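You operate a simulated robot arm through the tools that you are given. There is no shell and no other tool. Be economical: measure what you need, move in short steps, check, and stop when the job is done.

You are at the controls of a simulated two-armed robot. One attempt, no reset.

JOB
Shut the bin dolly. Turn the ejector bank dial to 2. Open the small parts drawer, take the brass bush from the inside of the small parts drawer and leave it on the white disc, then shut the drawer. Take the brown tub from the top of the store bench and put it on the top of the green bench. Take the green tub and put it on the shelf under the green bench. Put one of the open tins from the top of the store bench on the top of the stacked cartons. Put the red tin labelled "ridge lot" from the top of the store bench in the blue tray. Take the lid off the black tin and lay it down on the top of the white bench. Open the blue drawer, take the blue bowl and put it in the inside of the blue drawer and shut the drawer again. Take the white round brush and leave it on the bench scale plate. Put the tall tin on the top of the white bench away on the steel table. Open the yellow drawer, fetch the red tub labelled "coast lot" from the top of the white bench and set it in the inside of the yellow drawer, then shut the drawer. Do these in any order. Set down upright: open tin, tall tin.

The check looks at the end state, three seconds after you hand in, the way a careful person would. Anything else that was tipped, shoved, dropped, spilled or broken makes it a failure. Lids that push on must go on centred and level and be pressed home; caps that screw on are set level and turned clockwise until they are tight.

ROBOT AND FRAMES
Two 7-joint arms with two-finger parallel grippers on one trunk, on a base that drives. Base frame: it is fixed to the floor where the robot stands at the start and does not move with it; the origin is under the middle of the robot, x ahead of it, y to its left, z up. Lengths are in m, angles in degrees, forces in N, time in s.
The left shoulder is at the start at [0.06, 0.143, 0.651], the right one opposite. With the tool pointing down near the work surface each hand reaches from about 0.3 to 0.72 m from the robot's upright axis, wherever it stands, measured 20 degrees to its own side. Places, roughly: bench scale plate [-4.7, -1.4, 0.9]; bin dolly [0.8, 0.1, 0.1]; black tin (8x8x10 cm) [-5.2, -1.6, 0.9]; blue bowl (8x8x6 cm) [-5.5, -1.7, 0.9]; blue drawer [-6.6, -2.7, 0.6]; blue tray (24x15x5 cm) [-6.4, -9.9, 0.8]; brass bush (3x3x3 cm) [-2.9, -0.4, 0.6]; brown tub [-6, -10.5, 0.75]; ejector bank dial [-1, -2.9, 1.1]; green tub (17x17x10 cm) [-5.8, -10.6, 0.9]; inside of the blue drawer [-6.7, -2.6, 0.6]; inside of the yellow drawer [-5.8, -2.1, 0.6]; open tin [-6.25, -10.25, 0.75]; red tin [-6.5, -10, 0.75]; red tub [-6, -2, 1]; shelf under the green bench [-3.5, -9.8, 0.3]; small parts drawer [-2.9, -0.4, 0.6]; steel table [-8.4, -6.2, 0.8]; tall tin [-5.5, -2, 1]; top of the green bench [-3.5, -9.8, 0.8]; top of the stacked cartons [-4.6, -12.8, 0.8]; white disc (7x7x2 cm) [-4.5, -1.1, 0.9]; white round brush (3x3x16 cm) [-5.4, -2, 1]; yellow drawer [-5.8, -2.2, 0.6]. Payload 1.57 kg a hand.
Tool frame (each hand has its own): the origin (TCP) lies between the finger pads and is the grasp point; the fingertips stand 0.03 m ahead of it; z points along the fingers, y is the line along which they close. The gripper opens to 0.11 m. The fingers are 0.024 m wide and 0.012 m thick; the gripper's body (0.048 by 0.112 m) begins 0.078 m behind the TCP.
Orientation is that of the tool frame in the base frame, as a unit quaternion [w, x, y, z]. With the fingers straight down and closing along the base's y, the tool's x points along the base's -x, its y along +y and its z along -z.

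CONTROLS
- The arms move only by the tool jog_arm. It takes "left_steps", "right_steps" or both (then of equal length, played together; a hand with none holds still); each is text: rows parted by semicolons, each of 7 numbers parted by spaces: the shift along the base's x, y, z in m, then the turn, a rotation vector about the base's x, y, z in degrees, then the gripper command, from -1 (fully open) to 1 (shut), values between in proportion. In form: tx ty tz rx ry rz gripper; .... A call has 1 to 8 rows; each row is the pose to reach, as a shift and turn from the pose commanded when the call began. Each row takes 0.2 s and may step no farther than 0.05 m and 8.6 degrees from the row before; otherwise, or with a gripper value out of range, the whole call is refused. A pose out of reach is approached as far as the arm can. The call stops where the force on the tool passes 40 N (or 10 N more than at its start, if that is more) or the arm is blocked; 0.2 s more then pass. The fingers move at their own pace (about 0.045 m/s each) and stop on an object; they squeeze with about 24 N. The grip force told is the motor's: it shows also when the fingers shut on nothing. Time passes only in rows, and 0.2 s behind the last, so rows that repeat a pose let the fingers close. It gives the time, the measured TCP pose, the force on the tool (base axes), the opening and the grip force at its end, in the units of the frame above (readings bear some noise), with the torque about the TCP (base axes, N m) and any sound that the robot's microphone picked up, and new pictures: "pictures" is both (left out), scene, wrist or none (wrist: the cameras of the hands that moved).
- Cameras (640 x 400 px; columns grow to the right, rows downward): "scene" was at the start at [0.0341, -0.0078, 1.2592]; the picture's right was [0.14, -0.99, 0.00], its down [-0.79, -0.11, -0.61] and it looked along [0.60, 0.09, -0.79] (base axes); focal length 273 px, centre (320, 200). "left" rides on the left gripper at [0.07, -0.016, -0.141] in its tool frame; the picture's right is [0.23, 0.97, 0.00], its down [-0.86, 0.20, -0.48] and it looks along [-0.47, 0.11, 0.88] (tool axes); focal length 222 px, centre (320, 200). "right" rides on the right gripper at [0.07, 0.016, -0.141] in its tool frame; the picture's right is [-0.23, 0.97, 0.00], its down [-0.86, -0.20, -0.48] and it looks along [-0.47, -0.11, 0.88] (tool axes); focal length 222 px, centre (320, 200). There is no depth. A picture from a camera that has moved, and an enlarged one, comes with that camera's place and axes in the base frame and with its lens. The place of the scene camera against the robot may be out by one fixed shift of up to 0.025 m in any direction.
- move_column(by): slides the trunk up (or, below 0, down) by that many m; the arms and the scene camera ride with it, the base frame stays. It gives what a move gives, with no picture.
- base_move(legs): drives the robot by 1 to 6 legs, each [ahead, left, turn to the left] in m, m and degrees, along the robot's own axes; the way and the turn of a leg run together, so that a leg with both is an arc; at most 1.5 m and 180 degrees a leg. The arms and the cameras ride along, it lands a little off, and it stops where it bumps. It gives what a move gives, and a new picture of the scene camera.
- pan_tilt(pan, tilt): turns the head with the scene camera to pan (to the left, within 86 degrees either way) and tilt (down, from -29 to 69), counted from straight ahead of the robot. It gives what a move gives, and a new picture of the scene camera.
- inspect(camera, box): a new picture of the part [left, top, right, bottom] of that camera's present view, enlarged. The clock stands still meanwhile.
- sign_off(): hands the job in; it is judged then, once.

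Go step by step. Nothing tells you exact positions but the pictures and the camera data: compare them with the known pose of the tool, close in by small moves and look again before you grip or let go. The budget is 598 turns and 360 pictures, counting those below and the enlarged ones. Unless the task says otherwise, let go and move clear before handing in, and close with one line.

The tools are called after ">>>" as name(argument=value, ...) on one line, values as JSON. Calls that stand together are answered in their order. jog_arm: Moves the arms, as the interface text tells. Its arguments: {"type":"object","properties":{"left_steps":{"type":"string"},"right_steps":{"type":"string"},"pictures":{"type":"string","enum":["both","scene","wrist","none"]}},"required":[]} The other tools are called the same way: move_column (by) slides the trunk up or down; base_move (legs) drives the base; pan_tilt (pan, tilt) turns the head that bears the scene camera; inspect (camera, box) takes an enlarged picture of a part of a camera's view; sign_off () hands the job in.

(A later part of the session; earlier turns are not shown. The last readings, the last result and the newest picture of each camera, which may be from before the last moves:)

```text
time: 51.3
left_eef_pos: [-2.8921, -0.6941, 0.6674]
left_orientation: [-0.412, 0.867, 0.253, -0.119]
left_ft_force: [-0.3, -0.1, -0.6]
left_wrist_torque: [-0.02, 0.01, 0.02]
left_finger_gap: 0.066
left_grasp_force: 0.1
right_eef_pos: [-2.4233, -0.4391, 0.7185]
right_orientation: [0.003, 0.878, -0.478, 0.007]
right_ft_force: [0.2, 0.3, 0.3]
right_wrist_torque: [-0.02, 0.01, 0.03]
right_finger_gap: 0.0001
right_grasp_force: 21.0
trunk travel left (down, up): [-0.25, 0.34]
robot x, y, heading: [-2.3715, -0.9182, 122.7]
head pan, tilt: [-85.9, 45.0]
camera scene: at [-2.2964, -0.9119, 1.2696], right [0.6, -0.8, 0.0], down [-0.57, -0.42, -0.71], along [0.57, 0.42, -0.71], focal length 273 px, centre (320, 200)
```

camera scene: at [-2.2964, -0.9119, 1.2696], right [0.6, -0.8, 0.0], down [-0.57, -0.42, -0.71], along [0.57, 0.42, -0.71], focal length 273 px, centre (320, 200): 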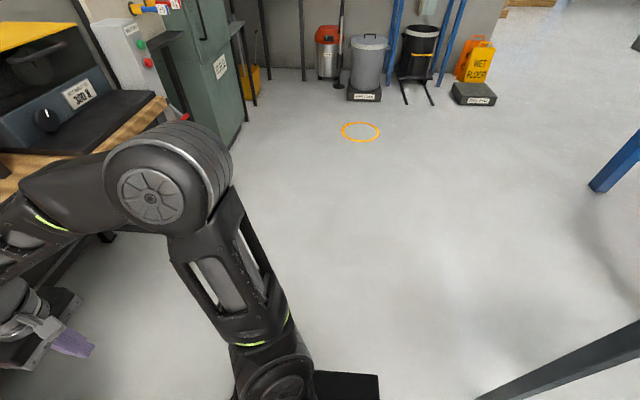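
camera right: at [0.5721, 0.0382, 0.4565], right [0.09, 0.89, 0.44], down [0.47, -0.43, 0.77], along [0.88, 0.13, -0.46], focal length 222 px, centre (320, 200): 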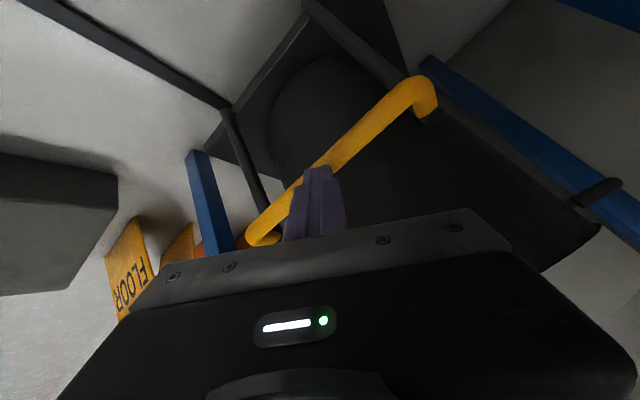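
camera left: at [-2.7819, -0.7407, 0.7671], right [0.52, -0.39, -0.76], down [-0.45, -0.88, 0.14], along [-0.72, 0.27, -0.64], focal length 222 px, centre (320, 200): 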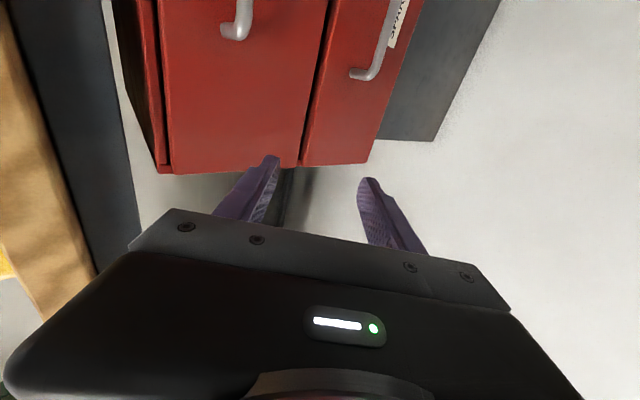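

There is room to the left. I back off 0.2 m and slide 0.4 m left so the right hand faces the handle, and square up.

>>> base_move(legs=[[-0.2, 0.4, -2.7]])

>>> pan_tilt(pan=-15, tilt=45)

```text
time: 54.0
left_eef_pos: [-3.1104, -1.0412, 0.6673]
left_orientation: [-0.414, 0.873, 0.232, -0.109]
left_ft_force: [0.5, -0.1, -1.0]
left_wrist_torque: [0.01, -0.02, -0.01]
left_finger_gap: 0.0661
left_grasp_force: 0.0
right_eef_pos: [-2.6285, -0.8105, 0.7183]
right_orientation: [0.004, 0.865, -0.502, 0.007]
right_ft_force: [0.3, 0.2, -0.1]
right_wrist_torque: [0.02, 0.02, 0.03]
right_finger_gap: 0.0001
right_grasp_force: 21.5
trunk travel left (down, up): [-0.25, 0.34]
robot x, y, heading: [-2.6003, -1.2943, 119.8]
head pan, tilt: [-85.9, 45.0]
camera scene: at [-2.5259, -1.2906, 1.2696], right [0.56, -0.83, 0.0], down [-0.59, -0.39, -0.71], along [0.59, 0.39, -0.71], focal length 273 px, centre (320, 200)
```

scene: 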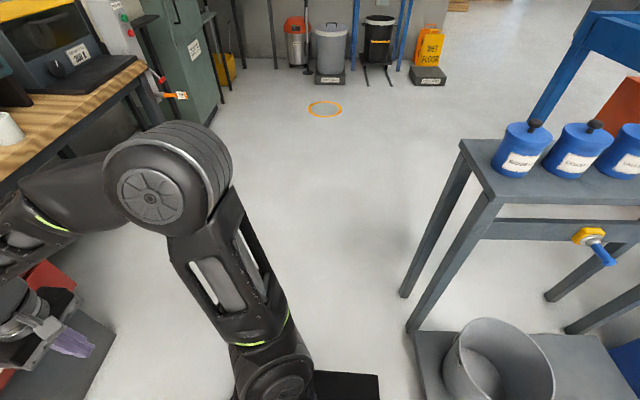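

```text
time: 55.4
left_eef_pos: [-3.1113, -1.0419, 0.6663]
left_orientation: [-0.415, 0.873, 0.231, -0.109]
left_ft_force: [0.2, 0.3, -0.2]
left_wrist_torque: [0.02, -0.04, -0.03]
left_finger_gap: 0.0659
left_grasp_force: 0.1
right_eef_pos: [-2.6279, -0.81, 0.7191]
right_orientation: [0.003, 0.865, -0.502, 0.007]
right_ft_force: [-0.3, 1.1, -0.9]
right_wrist_torque: [-0.01, 0.0, 0.0]
right_finger_gap: 0.0001
right_grasp_force: 21.3
trunk travel left (down, up): [-0.25, 0.34]
robot x, y, heading: [-2.6, -1.2898, 119.9]
head pan, tilt: [-15.0, 45.0]
camera scene: at [-2.614, -1.257, 1.2695], right [0.97, 0.25, 0.0], down [0.18, -0.68, -0.71], along [-0.18, 0.68, -0.71], focal length 273 px, centre (320, 200)
```

scene: 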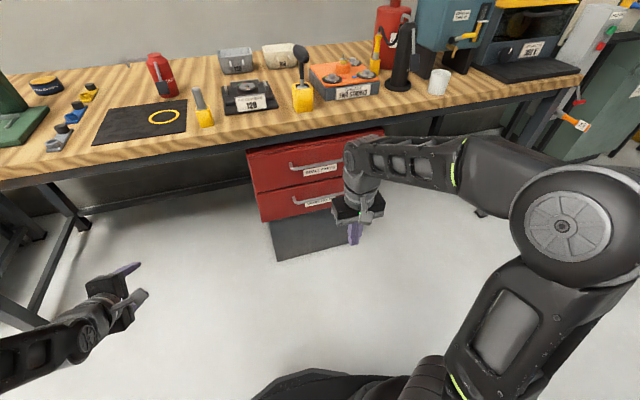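

I set the right hand pointing forward with its fingers closing vertically, level with the bar.

>>> jog_arm(right_steps="-0.015 0.026 0 0 0 -8.5 1; -0.03 0.052 0 0 0 -17 1; -0.045 0.078 0 0 0 -25.5 0.2; -0.06 0.104 0 0 0 -34 0; -0.06 0.104 0 0 0 -42.5 0; -0.06 0.104 0 0 0 -51 0; -0.06 0.104 0 0 0 -59.5 0; -0.06 0.104 0 0 0 -68 0", pictures="none")

>>> jog_arm(right_steps="0 0 0 0 0 -8.5 0; 0 0 0 0 0 -17 0; 0 0 0 0 0 -22 0", pictures="none")

>>> jog_arm(right_steps="0 0 0 7.38 4.22 0 0; 0 0 0 14.8 8.4 0 0; 0 0 0 22.1 12.7 0 0; 0 0 0 29.5 16.9 0 0; 0 0 0 36.9 21.1 0 0; 0 0 0 44.3 25.3 0 0; 0 0 0 51.7 29.5 0 0; 0 0 0 59 33.8 0 0", pictures="none")

>>> jog_arm(right_steps="0 0 0 7.38 4.22 0 0; 0 0 0 14.8 8.4 0 0; 0 0 0 19.1 10.9 0 0")

```text
time: 57.2
left_eef_pos: [-3.1109, -1.0418, 0.6671]
left_orientation: [-0.414, 0.874, 0.23, -0.108]
left_ft_force: [-0.1, 0.4, -0.4]
left_wrist_torque: [-0.02, -0.02, 0.03]
left_finger_gap: 0.0657
left_grasp_force: 0.0
right_eef_pos: [-2.6881, -0.7069, 0.7188]
right_orientation: [-0.007, -0.436, 0.9, -0.005]
right_ft_force: [0.3, 0.3, -0.1]
right_wrist_torque: [-0.01, 0.03, 0.01]
right_finger_gap: 0.0551
right_grasp_force: 0.1
trunk travel left (down, up): [-0.25, 0.34]
robot x, y, heading: [-2.596, -1.2912, 119.7]
head pan, tilt: [-15.0, 45.0]
```

```text
time: 58.0
left_eef_pos: [-3.1105, -1.0409, 0.6666]
left_orientation: [-0.415, 0.873, 0.231, -0.109]
left_ft_force: [1.2, 1.3, 0.1]
left_wrist_torque: [-0.03, -0.01, 0.0]
left_finger_gap: 0.0661
left_grasp_force: 0.1
right_eef_pos: [-2.6878, -0.7073, 0.7185]
right_orientation: [-0.007, -0.255, 0.967, -0.003]
right_ft_force: [0.0, -0.1, 0.0]
right_wrist_torque: [-0.01, -0.01, -0.04]
right_finger_gap: 0.055
right_grasp_force: 0.1
trunk travel left (down, up): [-0.25, 0.34]
robot x, y, heading: [-2.5977, -1.2903, 119.7]
head pan, tilt: [-15.0, 45.0]
```

```text
time: 59.8
left_eef_pos: [-3.1109, -1.0417, 0.667]
left_orientation: [-0.415, 0.873, 0.231, -0.109]
left_ft_force: [-0.1, -0.5, -0.1]
left_wrist_torque: [0.0, -0.01, -0.03]
left_finger_gap: 0.0658
left_grasp_force: 0.1
right_eef_pos: [-2.6875, -0.7073, 0.7182]
right_orientation: [-0.101, -0.241, 0.9, 0.348]
right_ft_force: [0.2, -0.3, 0.3]
right_wrist_torque: [0.03, 0.04, -0.01]
right_finger_gap: 0.055
right_grasp_force: 0.1
right hand out of reach, approached as far as the arm can: row 6, 7, 8
trunk travel left (down, up): [-0.25, 0.34]
robot x, y, heading: [-2.5955, -1.2916, 119.8]
head pan, tilt: [-15.0, 45.0]
```

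```text
time: 60.6
left_eef_pos: [-3.1108, -1.0421, 0.667]
left_orientation: [-0.415, 0.873, 0.231, -0.108]
left_ft_force: [0.2, -0.8, 0.5]
left_wrist_torque: [0.02, -0.03, 0.04]
left_finger_gap: 0.0659
left_grasp_force: 0.1
right_eef_pos: [-2.6877, -0.7075, 0.7192]
right_orientation: [-0.1, -0.242, 0.9, 0.348]
right_ft_force: [-0.8, 0.9, -0.4]
right_wrist_torque: [0.02, 0.02, 0.02]
right_finger_gap: 0.0551
right_grasp_force: 0.1
right hand out of reach, approached as far as the arm can: row 1, 2, 3
trunk travel left (down, up): [-0.25, 0.34]
robot x, y, heading: [-2.5967, -1.2925, 120.0]
head pan, tilt: [-15.0, 45.0]
camera scene: at [-2.6141, -1.257, 1.2695], right [0.97, 0.25, 0.0], down [0.18, -0.68, -0.71], along [-0.18, 0.68, -0.71], focal length 273 px, centre (320, 200)
camera right: at [-2.7036, -0.813, 0.8352], right [-0.16, 0.74, 0.65], down [0.98, 0.03, 0.21], along [0.14, 0.67, -0.73], focal length 222 px, centre (320, 200)
```

scene: 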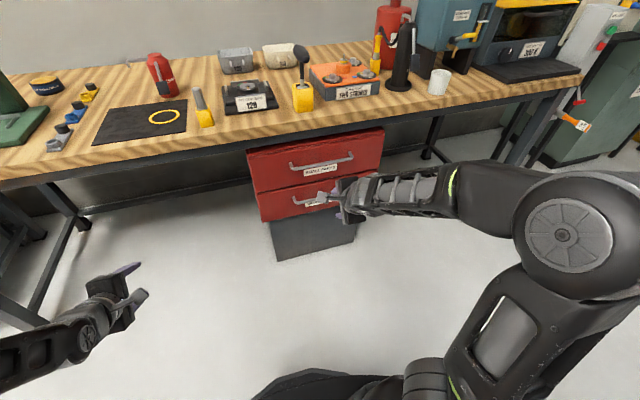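
right: 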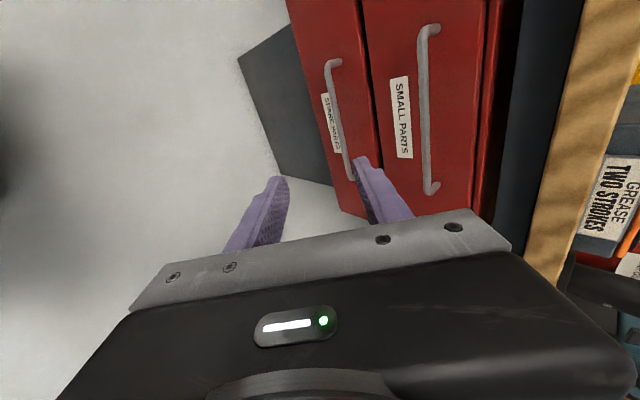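

The tilt stops at about 42° here. I move forward and try tilting more where the arm is longer.

>>> jog_arm(right_steps="-0.02 0.035 0 0 0 0 0; -0.035 0.06 0 0 0 0 0; -0.035 0.06 0 7.38 4.22 0 0; -0.035 0.06 0 14.8 8.4 0 0; -0.035 0.06 0 22.1 12.7 0 0; -0.035 0.06 0 29.5 16.9 0 0;  -0.035 0.06 0 36.9 21.1 0 0")

```text
time: 62.2
left_eef_pos: [-3.1106, -1.0423, 0.6678]
left_orientation: [-0.415, 0.873, 0.231, -0.109]
left_ft_force: [0.2, 0.5, 0.4]
left_wrist_torque: [0.02, -0.03, 0.0]
left_finger_gap: 0.0662
left_grasp_force: 0.1
right_eef_pos: [-2.723, -0.6469, 0.7187]
right_orientation: [-0.179, -0.194, 0.712, 0.651]
right_ft_force: [1.2, 0.4, -1.2]
right_wrist_torque: [-0.01, -0.01, 0.03]
right_finger_gap: 0.0552
right_grasp_force: 0.0
trunk travel left (down, up): [-0.25, 0.34]
robot x, y, heading: [-2.5988, -1.2944, 119.7]
head pan, tilt: [-15.0, 45.0]
camera scene: at [-2.6141, -1.257, 1.2696], right [0.97, 0.25, 0.0], down [0.18, -0.68, -0.71], along [-0.18, 0.68, -0.71], focal length 273 px, centre (320, 200)
camera right: at [-2.7116, -0.8019, 0.7476], right [0.15, 0.19, 0.97], down [0.99, 0.01, -0.16], along [-0.04, 0.98, -0.19], focal length 222 px, centre (320, 200)
```

scene: 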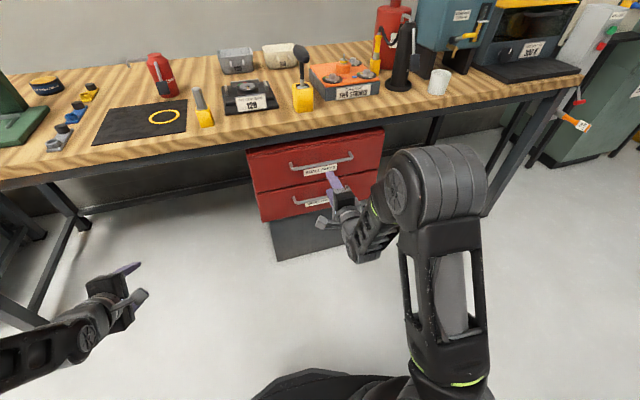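
right: 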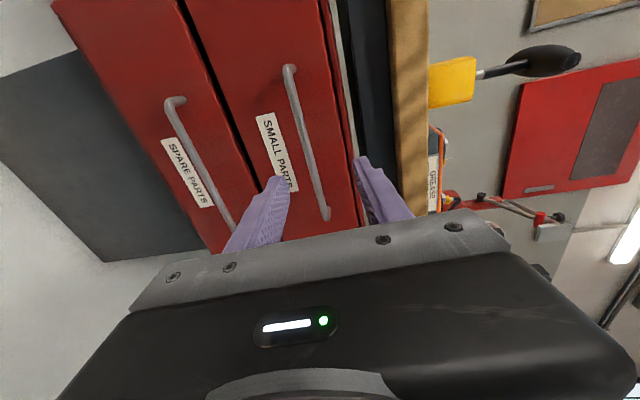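

The hand now points level at the drawer. The bar is near [-2.80, -0.48, 0.68]; I lower and advance most of the way.

>>> jog_arm(right_steps="-0.005 0.012 -0.039 0 0 0 0; -0.025 0.047 -0.039 0 0 0 0; -0.045 0.082 -0.039 0 0 0 0; -0.055 0.1 -0.039 0 0 0 0")

```text
time: 63.2
left_eef_pos: [-3.1115, -1.0423, 0.6676]
left_orientation: [-0.415, 0.873, 0.232, -0.108]
left_ft_force: [-0.1, -0.4, -0.1]
left_wrist_torque: [0.0, -0.01, 0.0]
left_finger_gap: 0.0658
left_grasp_force: 0.1
right_eef_pos: [-2.7765, -0.5467, 0.6792]
right_orientation: [-0.179, -0.194, 0.712, 0.65]
right_ft_force: [-0.4, 0.2, 0.2]
right_wrist_torque: [-0.01, 0.01, 0.02]
right_finger_gap: 0.0548
right_grasp_force: 0.0
trunk travel left (down, up): [-0.25, 0.34]
robot x, y, heading: [-2.597, -1.293, 119.7]
head pan, tilt: [-15.0, 45.0]
camera scene: at [-2.6141, -1.2569, 1.2695], right [0.97, 0.25, 0.0], down [0.18, -0.68, -0.71], along [-0.18, 0.68, -0.71], focal length 273 px, centre (320, 200)
camera right: at [-2.7655, -0.7022, 0.7085], right [0.15, 0.19, 0.97], down [0.99, 0.01, -0.16], along [-0.04, 0.98, -0.19], focal length 222 px, centre (320, 200)
```

scene: 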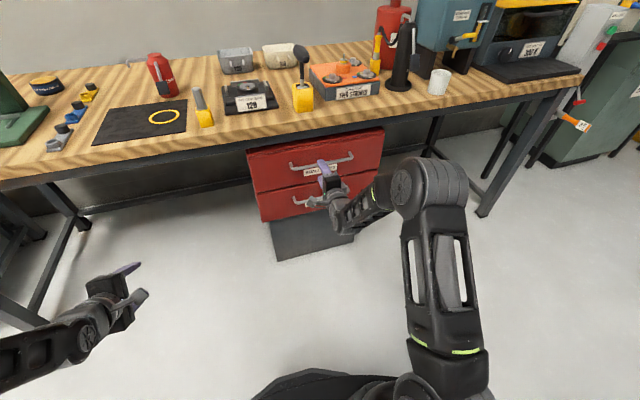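
right: 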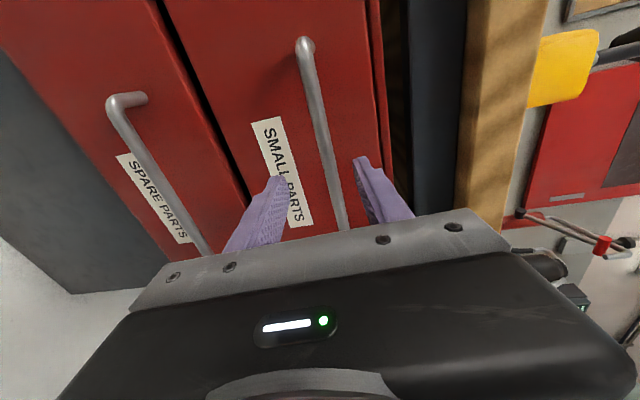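

The bar lies between the fingers. I advance the rest and close.

>>> jog_arm(right_steps="-0.01 0.0175 0 0 0 0 0; -0.02 0.035 0.002 0 0 0 0; -0.0275 0.048 0.003 0 0 0 0; -0.0325 0.056 0.003 0 0 0 0")

```text
time: 64.0
left_eef_pos: [-3.1106, -1.0411, 0.6685]
left_orientation: [-0.415, 0.873, 0.23, -0.109]
left_ft_force: [0.1, 0.6, 0.6]
left_wrist_torque: [-0.04, 0.02, -0.01]
left_finger_gap: 0.0658
left_grasp_force: 0.1
right_eef_pos: [-2.8019, -0.5086, 0.6815]
right_orientation: [-0.179, -0.195, 0.713, 0.65]
right_ft_force: [7.1, -12.3, 2.5]
right_wrist_torque: [0.51, 0.4, 0.15]
right_finger_gap: 0.0569
right_grasp_force: 0.9
trunk travel left (down, up): [-0.25, 0.34]
robot x, y, heading: [-2.599, -1.2903, 119.6]
head pan, tilt: [-15.0, 45.0]
stopped in row 3 (right hand): the force on the tool passed its limit (the readings are from after the stop); the commanded pose is now the measured one
camera scene: at [-2.6131, -1.2588, 1.2697], right [0.97, 0.25, 0.0], down [0.18, -0.68, -0.71], along [-0.18, 0.69, -0.71], focal length 273 px, centre (320, 200)
camera right: at [-2.7898, -0.6633, 0.7107], right [0.15, 0.19, 0.97], down [0.99, 0.01, -0.16], along [-0.04, 0.98, -0.19], focal length 222 px, centre (320, 200)
```

scene: 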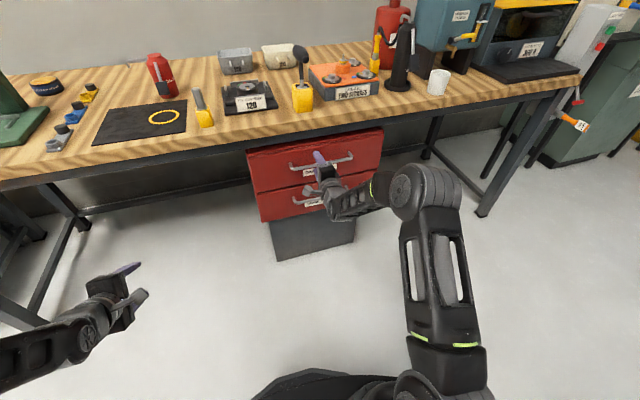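
right: 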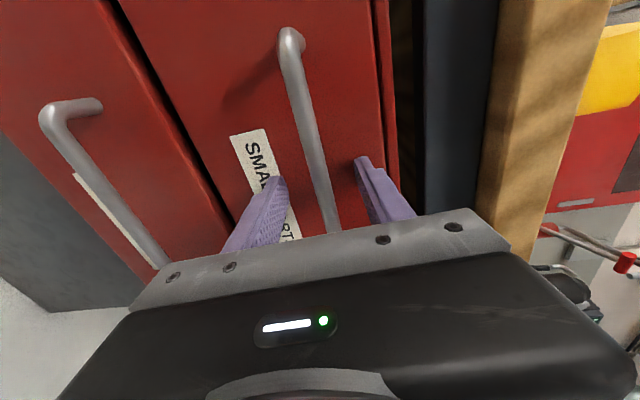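

The tips touch the drawer front; the bar is inside the fingers. I ease off a little and grip.

>>> jog_arm(right_steps="0.002 -0.003 0 0 0 0 0; 0.002 -0.003 0 0 0 0 0.6; 0.002 -0.003 0 0 0 0 1; 0.002 -0.003 0 0 0 0 1; 0.002 -0.003 0 0 0 0 1")

```text
time: 65.2
left_eef_pos: [-3.1105, -1.0418, 0.6678]
left_orientation: [-0.416, 0.873, 0.23, -0.109]
left_ft_force: [-0.3, -0.5, -1.0]
left_wrist_torque: [0.0, 0.0, 0.01]
left_finger_gap: 0.0661
left_grasp_force: 0.1
right_eef_pos: [-2.8016, -0.5115, 0.6851]
right_orientation: [-0.18, -0.194, 0.71, 0.653]
right_ft_force: [-0.8, 2.6, 15.4]
right_wrist_torque: [0.17, -0.25, 0.22]
right_finger_gap: 0.0119
right_grasp_force: 25.2
trunk travel left (down, up): [-0.25, 0.34]
robot x, y, heading: [-2.5983, -1.29, 119.6]
head pan, tilt: [-15.0, 45.0]
camera scene: at [-2.6137, -1.2585, 1.2698], right [0.97, 0.25, 0.0], down [0.18, -0.68, -0.71], along [-0.18, 0.69, -0.71], focal length 273 px, centre (320, 200)
camera right: at [-2.7898, -0.6663, 0.7132], right [0.15, 0.19, 0.97], down [0.99, 0.01, -0.16], along [-0.04, 0.98, -0.18], focal length 222 px, centre (320, 200)
```

scene: 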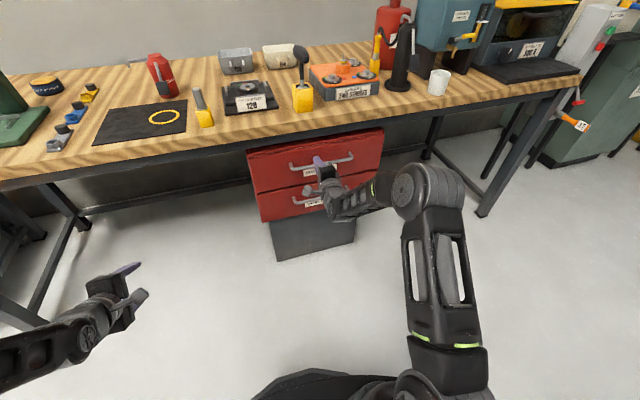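
right: 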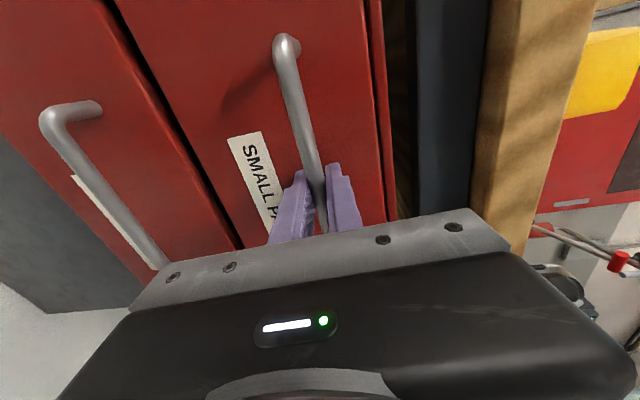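

Gripped. I pull the drawer open along its slide.

>>> jog_arm(right_steps="0.008 -0.014 0.002 0 0 0 1; 0.02 -0.035 0.002 0 0 0 1; 0.035 -0.061 0.002 0 0 0 1; 0.05 -0.087 0.002 0 0 0 1; 0.065 -0.113 0.002 0 0 0 1; 0.075 -0.13 0.002 0 0 0 1")

```text
time: 66.6
left_eef_pos: [-3.1083, -1.0427, 0.6688]
left_orientation: [-0.416, 0.873, 0.23, -0.109]
left_ft_force: [-0.4, 0.4, 0.4]
left_wrist_torque: [0.03, -0.03, 0.0]
left_finger_gap: 0.0659
left_grasp_force: 0.0
right_eef_pos: [-2.723, -0.6384, 0.6854]
right_orientation: [-0.177, -0.191, 0.709, 0.655]
right_ft_force: [19.0, 11.3, 27.9]
right_wrist_torque: [0.12, -0.22, -0.05]
right_finger_gap: 0.0122
right_grasp_force: 29.2
trunk travel left (down, up): [-0.25, 0.34]
robot x, y, heading: [-2.5999, -1.2915, 119.5]
head pan, tilt: [-15.0, 45.0]
camera scene: at [-2.6119, -1.2585, 1.2698], right [0.97, 0.25, 0.0], down [0.18, -0.68, -0.71], along [-0.18, 0.69, -0.71], focal length 273 px, centre (320, 200)
camera right: at [-2.712, -0.7938, 0.7126], right [0.16, 0.18, 0.97], down [0.99, 0.0, -0.16], along [-0.03, 0.98, -0.18], focal length 222 px, centre (320, 200)
```

scene: 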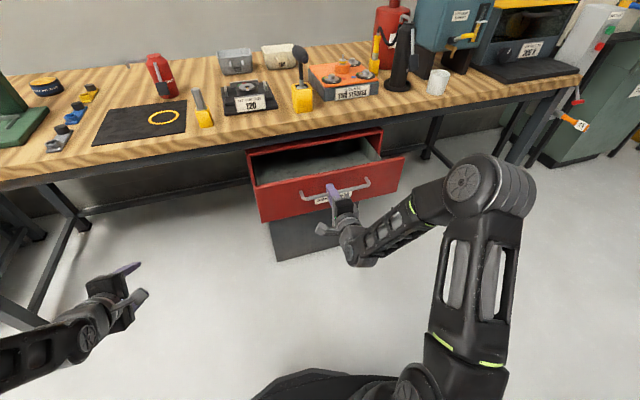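
right: 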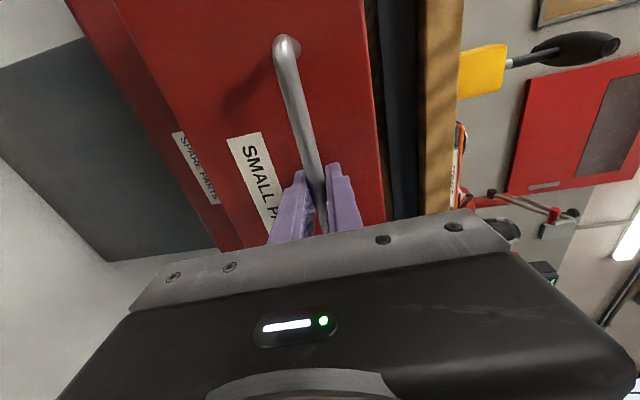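

The drawer is moving. I relieve the side load a little and pull further.

>>> jog_arm(right_steps="0.004 0.002 0.003 0 0 0 1; 0.017 -0.019 0.003 0 0 0 1; 0.03 -0.041 0.003 0 0 0 1; 0.043 -0.063 0.003 0 0 0 1; 0.052 -0.077 0.003 0 0 0 1")

```text
time: 67.8
left_eef_pos: [-3.1103, -1.042, 0.6673]
left_orientation: [-0.414, 0.873, 0.232, -0.109]
left_ft_force: [-0.4, 0.6, 0.6]
left_wrist_torque: [0.01, -0.01, 0.0]
left_finger_gap: 0.066
left_grasp_force: 0.0
right_eef_pos: [-2.6743, -0.7163, 0.6849]
right_orientation: [-0.181, -0.196, 0.711, 0.651]
right_ft_force: [4.2, 2.6, 13.5]
right_wrist_torque: [0.21, -0.33, -0.45]
right_finger_gap: 0.0117
right_grasp_force: 29.4
trunk travel left (down, up): [-0.25, 0.34]
robot x, y, heading: [-2.5975, -1.2895, 119.6]
head pan, tilt: [-15.0, 45.0]
camera scene: at [-2.6137, -1.258, 1.2697], right [0.97, 0.25, 0.0], down [0.18, -0.68, -0.71], along [-0.18, 0.68, -0.71], focal length 273 px, centre (320, 200)
camera right: at [-2.6615, -0.8722, 0.7141], right [0.15, 0.19, 0.97], down [0.99, 0.02, -0.16], along [-0.05, 0.98, -0.19], focal length 222 px, centre (320, 200)
```

scene: 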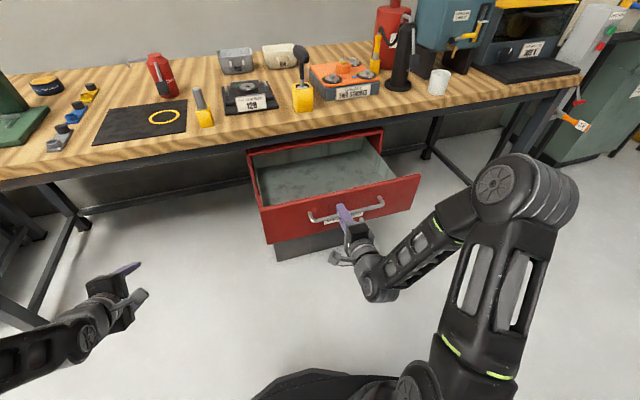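
right: 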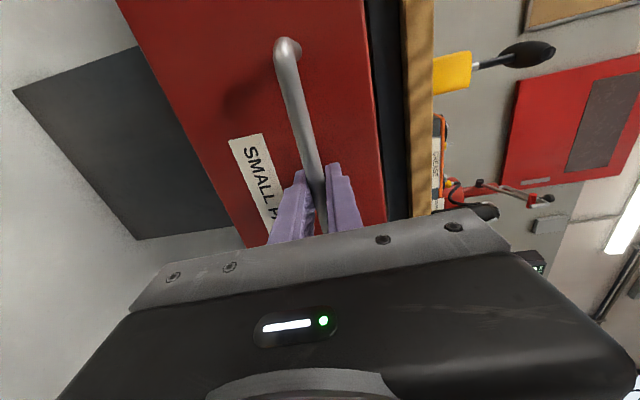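

I look into the drawer for the bush.

>>> inspect(camera="scene", box=[230, 120, 430, 250])

```text
3.08 times, centred on (330, 185) of scene
camera zoom: at [-2.6137, -1.258, 1.2697], right [0.97, 0.25, 0.0], down [0.18, -0.68, -0.71], along [-0.18, 0.68, -0.71], focal length 839 px, centre (289, 246)
```

zoom: 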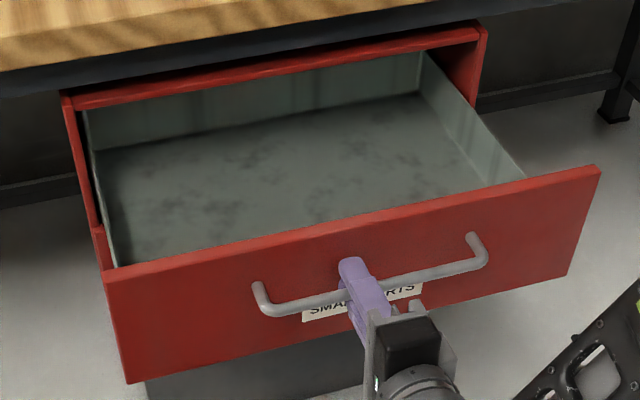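

Nothing in view: the bush must be hidden just behind the front panel. I let go of the handle, back off, raise and turn the right hand downward to look in from above.

>>> jog_arm(right_steps="0 0 0 0 0 0 0; 0 0 0 0 0 0 0; 0 0 0 0 0 0 -0.2; 0.015 -0.026 0 -7 -4 0 -0.2; 0.03 -0.052 0 -14 -8 0 -0.2; 0.035 -0.06 0.03 -21 -12 0 -0.2; 0.035 -0.06 0.07 -28 -16 0 -0.2; 0.035 -0.06 0.11 -35 -20 0 -0.2", pictures="none")

>>> jog_arm(right_steps="0 0 0.04 -7 -4 0 -0.2; 0 0 0.08 -14 -8 0 -0.2; -0.005 0.009 0.12 -21 -12 0 -0.2; -0.015 0.026 0.14 -28 -16 0 -0.2; -0.025 0.043 0.16 -35 -20 0 -0.2; -0.04 0.069 0.16 -35 -20 0 -0.2; -0.05 0.086 0.16 -35 -20 0 -0.2")

```text
time: 69.6
left_eef_pos: [-3.1106, -1.0391, 0.6659]
left_orientation: [-0.413, 0.874, 0.23, -0.109]
left_ft_force: [0.1, 1.6, -0.6]
left_wrist_torque: [-0.05, 0.01, 0.07]
left_finger_gap: 0.0662
left_grasp_force: 0.0
right_eef_pos: [-2.6406, -0.7744, 0.796]
right_orientation: [-0.107, -0.242, 0.894, 0.362]
right_ft_force: [0.2, 0.7, -1.3]
right_wrist_torque: [-0.06, 0.07, 0.06]
right_finger_gap: 0.066
right_grasp_force: 0.2
right hand out of reach, approached as far as the arm can: row 4, 5, 6, 7
trunk travel left (down, up): [-0.25, 0.34]
robot x, y, heading: [-2.5977, -1.2908, 119.5]
head pan, tilt: [-15.0, 45.0]
```

```text
time: 71.2
left_eef_pos: [-3.111, -1.0417, 0.6671]
left_orientation: [-0.415, 0.873, 0.23, -0.109]
left_ft_force: [-0.6, -0.5, 0.4]
left_wrist_torque: [0.01, -0.04, -0.03]
left_finger_gap: 0.066
left_grasp_force: 0.0
right_eef_pos: [-2.668, -0.7352, 0.8602]
right_orientation: [-0.019, -0.256, 0.966, 0.036]
right_ft_force: [-0.6, -0.6, -0.3]
right_wrist_torque: [0.03, 0.01, 0.01]
right_finger_gap: 0.0662
right_grasp_force: 0.2
right hand out of reach, approached as far as the arm can: row 4, 5, 6, 7
trunk travel left (down, up): [-0.25, 0.34]
robot x, y, heading: [-2.5959, -1.2937, 120.0]
head pan, tilt: [-15.0, 45.0]
camera scene: at [-2.614, -1.2572, 1.2696], right [0.97, 0.25, 0.0], down [0.18, -0.68, -0.71], along [-0.18, 0.68, -0.71], focal length 273 px, centre (320, 200)
camera right: at [-2.7279, -0.7634, 1.0032], right [-0.28, 0.96, 0.07], down [0.87, 0.22, 0.45], along [0.41, 0.19, -0.89], focal length 222 px, centre (320, 200)
```

scene: 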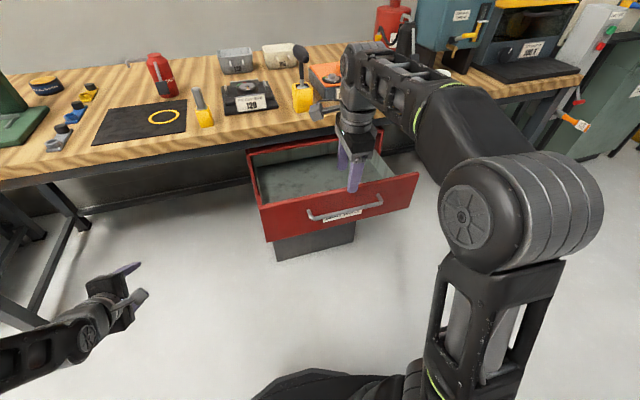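
right: 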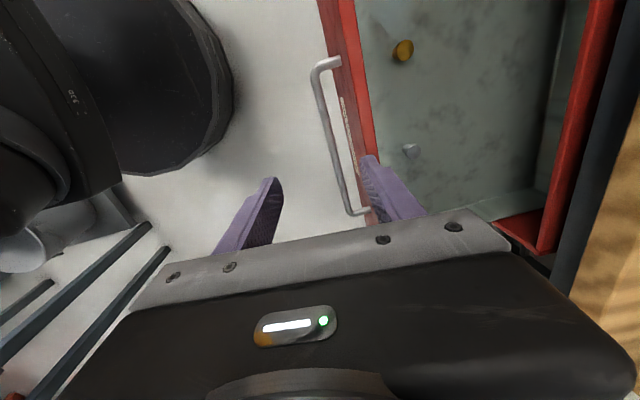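

The brass bush shows just behind the front panel, near [-2.82, -0.635]; a nut lies beside it. I test a small descent to see how the commanded pose stands.

>>> jog_arm(right_steps="-0.015 0.01 -0.03 0 0 0 -0.2; -0.03 0.02 -0.05 0 0 0 -0.2", pictures="none")

```text
time: 71.8
left_eef_pos: [-3.1111, -1.0393, 0.6679]
left_orientation: [-0.415, 0.873, 0.231, -0.109]
left_ft_force: [0.0, -0.8, 1.0]
left_wrist_torque: [-0.01, 0.01, -0.01]
left_finger_gap: 0.0658
left_grasp_force: 0.0
right_eef_pos: [-2.6961, -0.7201, 0.8091]
right_orientation: [-0.017, -0.257, 0.966, 0.032]
right_ft_force: [-0.1, 0.2, -0.1]
right_wrist_torque: [0.0, 0.0, 0.0]
right_finger_gap: 0.066
right_grasp_force: 0.1
trunk travel left (down, up): [-0.25, 0.34]
robot x, y, heading: [-2.597, -1.2894, 119.5]
head pan, tilt: [-15.0, 45.0]
```

>>> jog_arm(right_steps="-0.04 0.027 0.01 0 0 0 -0.2; -0.08 0.054 0.01 0 0 0 -0.2; -0.119 0.08 0.01 0 0 0 -0.2")

```text
time: 72.6
left_eef_pos: [-3.1106, -1.0416, 0.6663]
left_orientation: [-0.415, 0.873, 0.23, -0.109]
left_ft_force: [0.1, -0.1, -0.7]
left_wrist_torque: [-0.01, -0.01, -0.03]
left_finger_gap: 0.066
left_grasp_force: 0.0
right_eef_pos: [-2.7878, -0.7084, 0.7937]
right_orientation: [-0.019, -0.258, 0.965, 0.039]
right_ft_force: [0.5, -0.2, 0.2]
right_wrist_torque: [0.0, -0.01, -0.02]
right_finger_gap: 0.0661
right_grasp_force: 0.0
right hand out of reach, approached as far as the arm can: row 1, 2, 3
trunk travel left (down, up): [-0.25, 0.34]
robot x, y, heading: [-2.6008, -1.2944, 119.5]
head pan, tilt: [-15.0, 45.0]
camera scene: at [-2.6145, -1.2572, 1.2695], right [0.97, 0.25, 0.0], down [0.18, -0.68, -0.71], along [-0.18, 0.68, -0.71], focal length 273 px, centre (320, 200)
camera right: at [-2.8486, -0.7374, 0.9372], right [-0.28, 0.96, 0.08], down [0.87, 0.22, 0.45], along [0.41, 0.19, -0.89], focal length 222 px, centre (320, 200)
```

scene: 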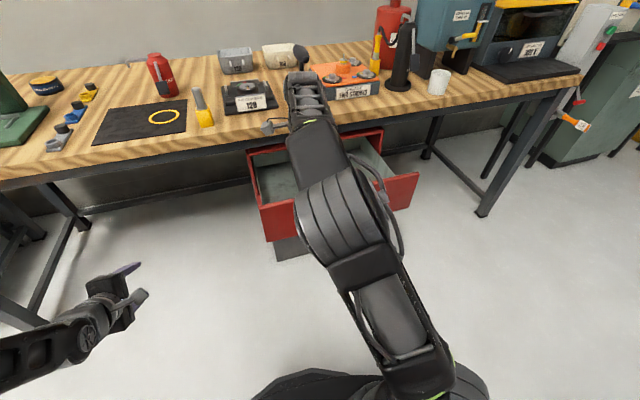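
right: 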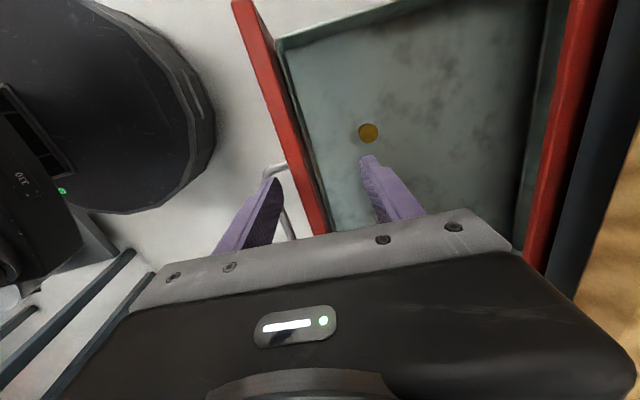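

The wrist yaw is limiting; I turn it back to the usual yaw and move above the bush at about [-2.822, -0.634, 0.622].

>>> jog_arm(right_steps="0 0 0.03 0 0 8.5 -0.2; 0 0 0.04 0 0 17 -0.2; 0 0 0.04 0 0 25.5 -0.2; 0 0 0.04 0 0 34 -0.2; 0 0 0.04 0 0 42.5 -0.2; 0 0 0.04 0 0 51 -0.2; 0 0 0.04 0 0 59.5 -0.2; 0 0 0.04 0 0 68 -0.2", pictures="none")

>>> jog_arm(right_steps="-0.01 0.02 0 -1 -0.6 8 -0.2; -0.02 0.045 0 -2 -1.2 16 -0.2; -0.034 0.074 -0.01 -3 -1.7 20 -0.2; -0.034 0.074 -0.03 -3 -1.7 20 -0.2")

```text
time: 74.4
left_eef_pos: [-3.1108, -1.0422, 0.6665]
left_orientation: [-0.415, 0.873, 0.231, -0.108]
left_ft_force: [-0.2, 0.3, 0.2]
left_wrist_torque: [-0.01, 0.01, -0.04]
left_finger_gap: 0.0663
left_grasp_force: 0.1
right_eef_pos: [-2.7712, -0.7412, 0.8053]
right_orientation: [0.031, 0.754, -0.656, -0.024]
right_ft_force: [-1.0, 0.0, -0.2]
right_wrist_torque: [-0.02, 0.02, -0.01]
right_finger_gap: 0.0659
right_grasp_force: 0.1
right hand out of reach, approached as far as the arm can: row 1, 2, 3, 4, 5, 6, 7, 8
trunk travel left (down, up): [-0.25, 0.34]
robot x, y, heading: [-2.601, -1.2914, 119.4]
head pan, tilt: [-15.0, 45.0]
```

```text
time: 75.4
left_eef_pos: [-3.1108, -1.0411, 0.6685]
left_orientation: [-0.414, 0.874, 0.23, -0.108]
left_ft_force: [0.4, -0.7, 0.6]
left_wrist_torque: [0.01, 0.01, -0.01]
left_finger_gap: 0.0659
left_grasp_force: 0.1
right_eef_pos: [-2.7676, -0.7499, 0.7513]
right_orientation: [0.044, 0.855, -0.517, 0.016]
right_ft_force: [-0.5, -0.1, -1.3]
right_wrist_torque: [-0.02, 0.0, -0.01]
right_finger_gap: 0.0661
right_grasp_force: 0.1
right hand out of reach, approached as far as the arm can: row 1, 2, 3, 4
trunk travel left (down, up): [-0.25, 0.34]
robot x, y, heading: [-2.5975, -1.29, 119.4]
head pan, tilt: [-15.0, 45.0]
camera scene: at [-2.6141, -1.2571, 1.2695], right [0.97, 0.25, 0.0], down [0.18, -0.68, -0.71], along [-0.18, 0.68, -0.71], focal length 273 px, centre (320, 200)
camera right: at [-2.7475, -0.8067, 0.8978], right [-0.97, -0.25, 0.04], down [-0.21, 0.89, 0.4], along [-0.14, 0.38, -0.91], focal length 222 px, centre (320, 200)
```

scene: 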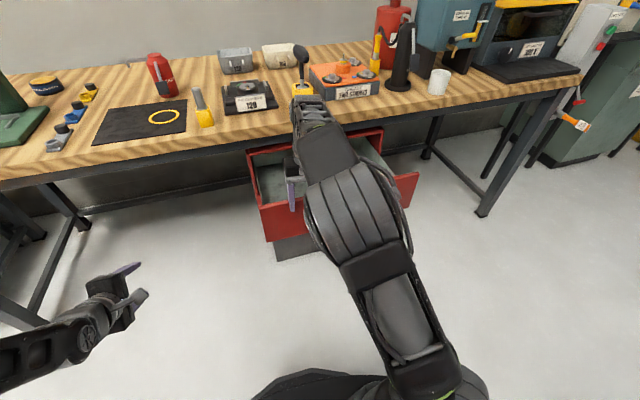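
right: 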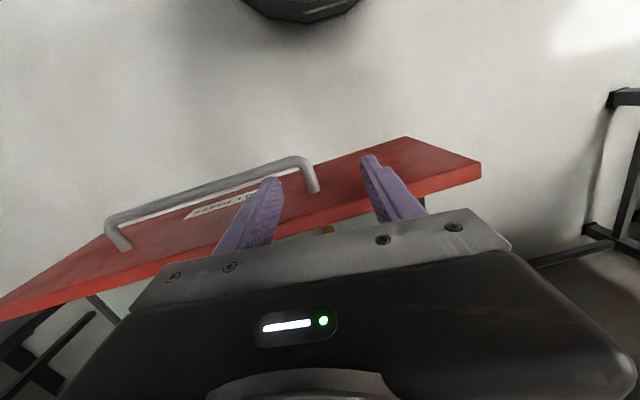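

The arm has got into an awkward posture. I raise it and bring it back toward its home pose to unwind.

>>> jog_arm(right_steps="0 0 0.04 0 0 0 -0.2; 0.01 -0.017 0.06 0 0 0 -0.2; 0.035 -0.02 0.06 0 0 0 -0.2; 0.07 -0.03 0.06 0 0 0 -0.2; 0.1 -0.04 0.06 0 0 0 -0.2; 0.13 -0.05 0.06 0 0 0 -0.2; 0.14 -0.06 0.06 0 0 0 -0.2")

```text
time: 77.0
left_eef_pos: [-3.111, -1.0406, 0.6669]
left_orientation: [-0.415, 0.874, 0.23, -0.109]
left_ft_force: [0.5, -0.2, -0.3]
left_wrist_torque: [-0.03, -0.03, 0.0]
left_finger_gap: 0.066
left_grasp_force: 0.2
right_eef_pos: [-2.6278, -0.8127, 0.8109]
right_orientation: [0.045, 0.855, -0.517, 0.017]
right_ft_force: [0.3, 0.3, -0.1]
right_wrist_torque: [0.02, 0.02, 0.02]
right_finger_gap: 0.0661
right_grasp_force: 0.1
right hand out of reach, approached as far as the arm can: row 1, 2, 3
trunk travel left (down, up): [-0.25, 0.34]
robot x, y, heading: [-2.5986, -1.2966, 119.5]
head pan, tilt: [-15.0, 45.0]
camera scene: at [-2.6139, -1.2571, 1.2695], right [0.97, 0.25, 0.0], down [0.18, -0.68, -0.71], along [-0.18, 0.68, -0.71], focal length 273 px, centre (320, 200)
camera right: at [-2.6087, -0.8679, 0.9575], right [-0.97, -0.25, 0.04], down [-0.21, 0.89, 0.4], along [-0.13, 0.38, -0.92], focal length 222 px, centre (320, 200)
```

scene: 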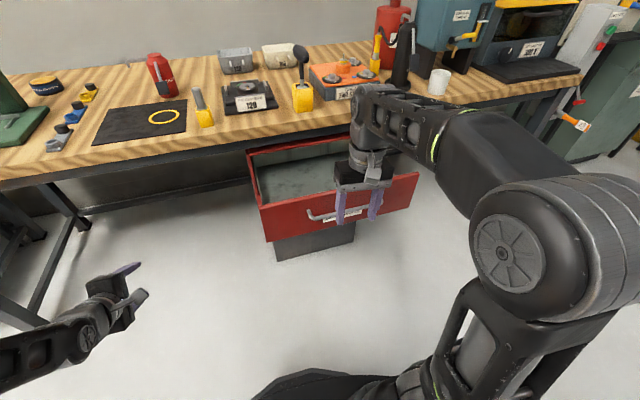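
right: 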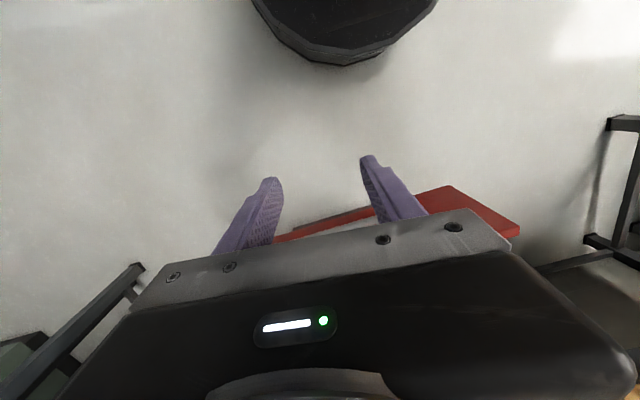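

The high wrist was the limit. I raise the trunk 0.15 so that the hand reaches over the drawer.

>>> move_column(by=0.15)

>>> jog_arm(right_steps="-0.035 0.03 -0.02 0 0 0 -0.2; -0.07 0.06 -0.06 0 0 0 -0.2; -0.105 0.09 -0.1 0 0 0 -0.2; -0.14 0.12 -0.13 0 0 0 -0.2; -0.17 0.15 -0.15 0 0 0 -0.2; -0.194 0.179 -0.15 0 0 0 -0.2; -0.194 0.179 -0.16 0 0 0 -0.2")

```text
time: 78.7
left_eef_pos: [-3.1102, -1.0409, 0.8167]
left_orientation: [-0.416, 0.873, 0.231, -0.109]
left_ft_force: [-0.6, 1.2, -0.1]
left_wrist_torque: [0.01, 0.02, 0.01]
left_finger_gap: 0.066
left_grasp_force: 0.0
right_eef_pos: [-2.63, -0.8128, 0.9603]
right_orientation: [0.045, 0.855, -0.517, 0.017]
right_ft_force: [-0.1, 0.4, -0.1]
right_wrist_torque: [-0.03, 0.01, 0.02]
right_finger_gap: 0.0662
right_grasp_force: 0.0
trunk travel left (down, up): [-0.4, 0.19]
robot x, y, heading: [-2.5979, -1.2939, 119.4]
head pan, tilt: [-15.0, 45.0]
```

```text
refused: row 1 steps farther than a row can; nothing moved
```

>>> jog_arm(right_steps="-0.03 0.025 -0.02 0 0 0 -0.2; -0.06 0.05 -0.05 0 0 0 -0.2; -0.09 0.075 -0.08 0 0 0 -0.2; -0.12 0.1 -0.11 0 0 0 -0.2; -0.15 0.13 -0.13 0 0 0 -0.2; -0.175 0.155 -0.15 0 0 0 -0.2; -0.194 0.179 -0.16 0 0 0 -0.2")

```text
time: 80.3
left_eef_pos: [-3.1103, -1.0418, 0.8178]
left_orientation: [-0.415, 0.873, 0.231, -0.109]
left_ft_force: [-1.1, 1.0, -0.2]
left_wrist_torque: [0.0, 0.01, 0.03]
left_finger_gap: 0.0662
left_grasp_force: 0.1
right_eef_pos: [-2.7866, -0.7357, 0.8059]
right_orientation: [0.044, 0.854, -0.518, 0.017]
right_ft_force: [0.4, 0.2, 1.0]
right_wrist_torque: [-0.03, -0.01, 0.03]
right_finger_gap: 0.0662
right_grasp_force: 0.1
right hand out of reach, approached as far as the arm can: row 4, 5, 6, 7
trunk travel left (down, up): [-0.4, 0.19]
robot x, y, heading: [-2.5965, -1.2913, 119.7]
head pan, tilt: [-15.0, 45.0]
camera scene: at [-2.6139, -1.2571, 1.4196], right [0.97, 0.25, 0.0], down [0.18, -0.68, -0.71], along [-0.18, 0.68, -0.71], focal length 273 px, centre (320, 200)
camera right: at [-2.7664, -0.791, 0.9516], right [-0.97, -0.25, 0.04], down [-0.21, 0.89, 0.4], along [-0.14, 0.38, -0.91], focal length 222 px, centre (320, 200)
```

scene: 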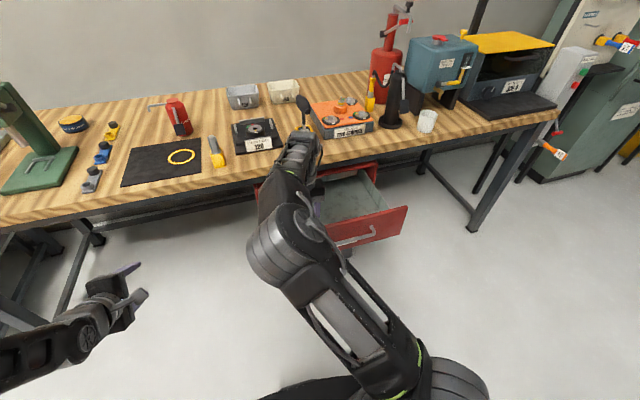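
right: 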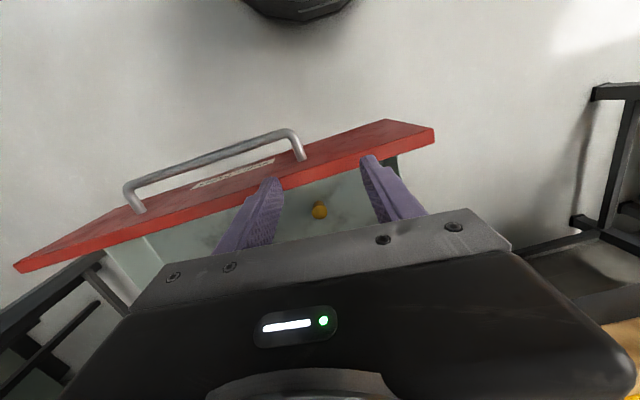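

I shift the base a bit forward and left so that the bush lies in the comfortable zone of the right hand.

>>> base_move(legs=[[0.12, 0.14, 0]])

>>> jog_arm(right_steps="0 0 -0.01 0 0 0 -0.2", pictures="wrist")

```text
time: 81.8
left_eef_pos: [-3.291, -1.0042, 0.8168]
left_orientation: [-0.415, 0.874, 0.23, -0.108]
left_ft_force: [-0.3, 0.0, 0.9]
left_wrist_torque: [0.01, -0.04, 0.0]
left_finger_gap: 0.0662
left_grasp_force: 0.1
right_eef_pos: [-2.9665, -0.6985, 0.805]
right_orientation: [0.043, 0.854, -0.518, 0.016]
right_ft_force: [-0.1, 0.6, 0.2]
right_wrist_torque: [0.02, -0.01, 0.01]
right_finger_gap: 0.0655
right_grasp_force: 0.1
trunk travel left (down, up): [-0.4, 0.19]
robot x, y, heading: [-2.7757, -1.2533, 119.5]
head pan, tilt: [-15.0, 45.0]
camera scene: at [-2.7943, -1.2206, 1.4195], right [0.97, 0.25, 0.0], down [0.18, -0.68, -0.71], along [-0.18, 0.68, -0.71], focal length 273 px, centre (320, 200)
```

scene: 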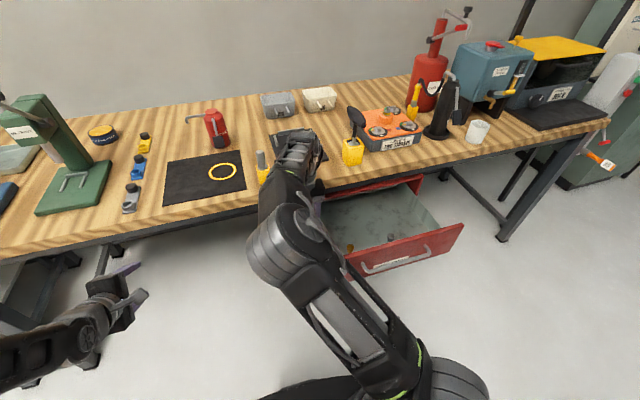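

```text
time: 82.2
left_eef_pos: [-3.2897, -1.004, 0.8164]
left_orientation: [-0.416, 0.873, 0.23, -0.108]
left_ft_force: [0.7, -0.3, -0.8]
left_wrist_torque: [0.04, -0.03, -0.02]
left_finger_gap: 0.0663
left_grasp_force: 0.0
right_eef_pos: [-2.9634, -0.6991, 0.7948]
right_orientation: [0.043, 0.854, -0.518, 0.017]
right_ft_force: [0.1, -0.1, 0.3]
right_wrist_torque: [-0.03, 0.0, -0.02]
right_finger_gap: 0.0658
right_grasp_force: 0.1
trunk travel left (down, up): [-0.4, 0.19]
robot x, y, heading: [-2.7783, -1.2542, 119.5]
head pan, tilt: [-15.0, 45.0]
camera right: at [-2.9438, -0.7548, 0.942], right [-0.97, -0.25, 0.04], down [-0.21, 0.89, 0.4], along [-0.13, 0.38, -0.91], focal length 222 px, centre (320, 200)
```

right: 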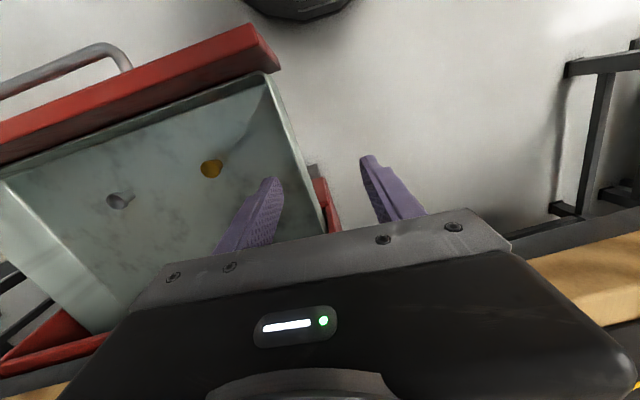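

Now the bush at [-2.822, -0.633, 0.622] is well within reach. I move above it and straighten the tool.

>>> jog_arm(right_steps="0.035 0.017 0 2 1.2 0 -0.2; 0.07 0.033 0 4 2.4 0 -0.2; 0.105 0.05 0 4.3 2.5 0 -0.2; 0.141 0.066 0 4.3 2.5 0 -0.2; 0.141 0.066 -0.04 4.3 2.5 0 -0.2; 0.141 0.066 -0.08 4.3 2.5 0 -0.2", pictures="wrist")

```text
time: 83.7
left_eef_pos: [-3.2909, -1.0029, 0.816]
left_orientation: [-0.415, 0.874, 0.23, -0.108]
left_ft_force: [1.0, 0.0, -0.3]
left_wrist_torque: [0.04, 0.03, -0.01]
left_finger_gap: 0.0658
left_grasp_force: 0.0
right_eef_pos: [-2.8352, -0.6879, 0.7635]
right_orientation: [0.023, 0.855, -0.517, -0.022]
right_ft_force: [0.2, 0.3, 1.0]
right_wrist_torque: [0.04, 0.01, 0.01]
right_finger_gap: 0.0656
right_grasp_force: 0.0
right hand out of reach, approached as far as the arm can: row 2, 3, 4, 5, 6
trunk travel left (down, up): [-0.4, 0.19]
robot x, y, heading: [-2.7782, -1.2541, 119.5]
head pan, tilt: [-15.0, 45.0]
camera right: at [-2.8088, -0.7541, 0.9044], right [-0.97, -0.25, 0.06], down [-0.19, 0.86, 0.48], along [-0.17, 0.45, -0.88], focal length 222 px, centre (320, 200)
```

right: 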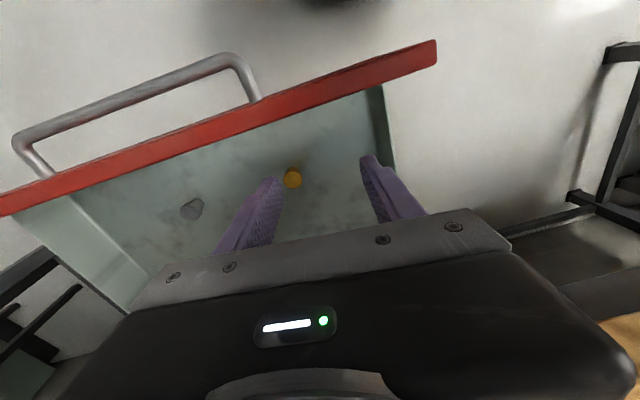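

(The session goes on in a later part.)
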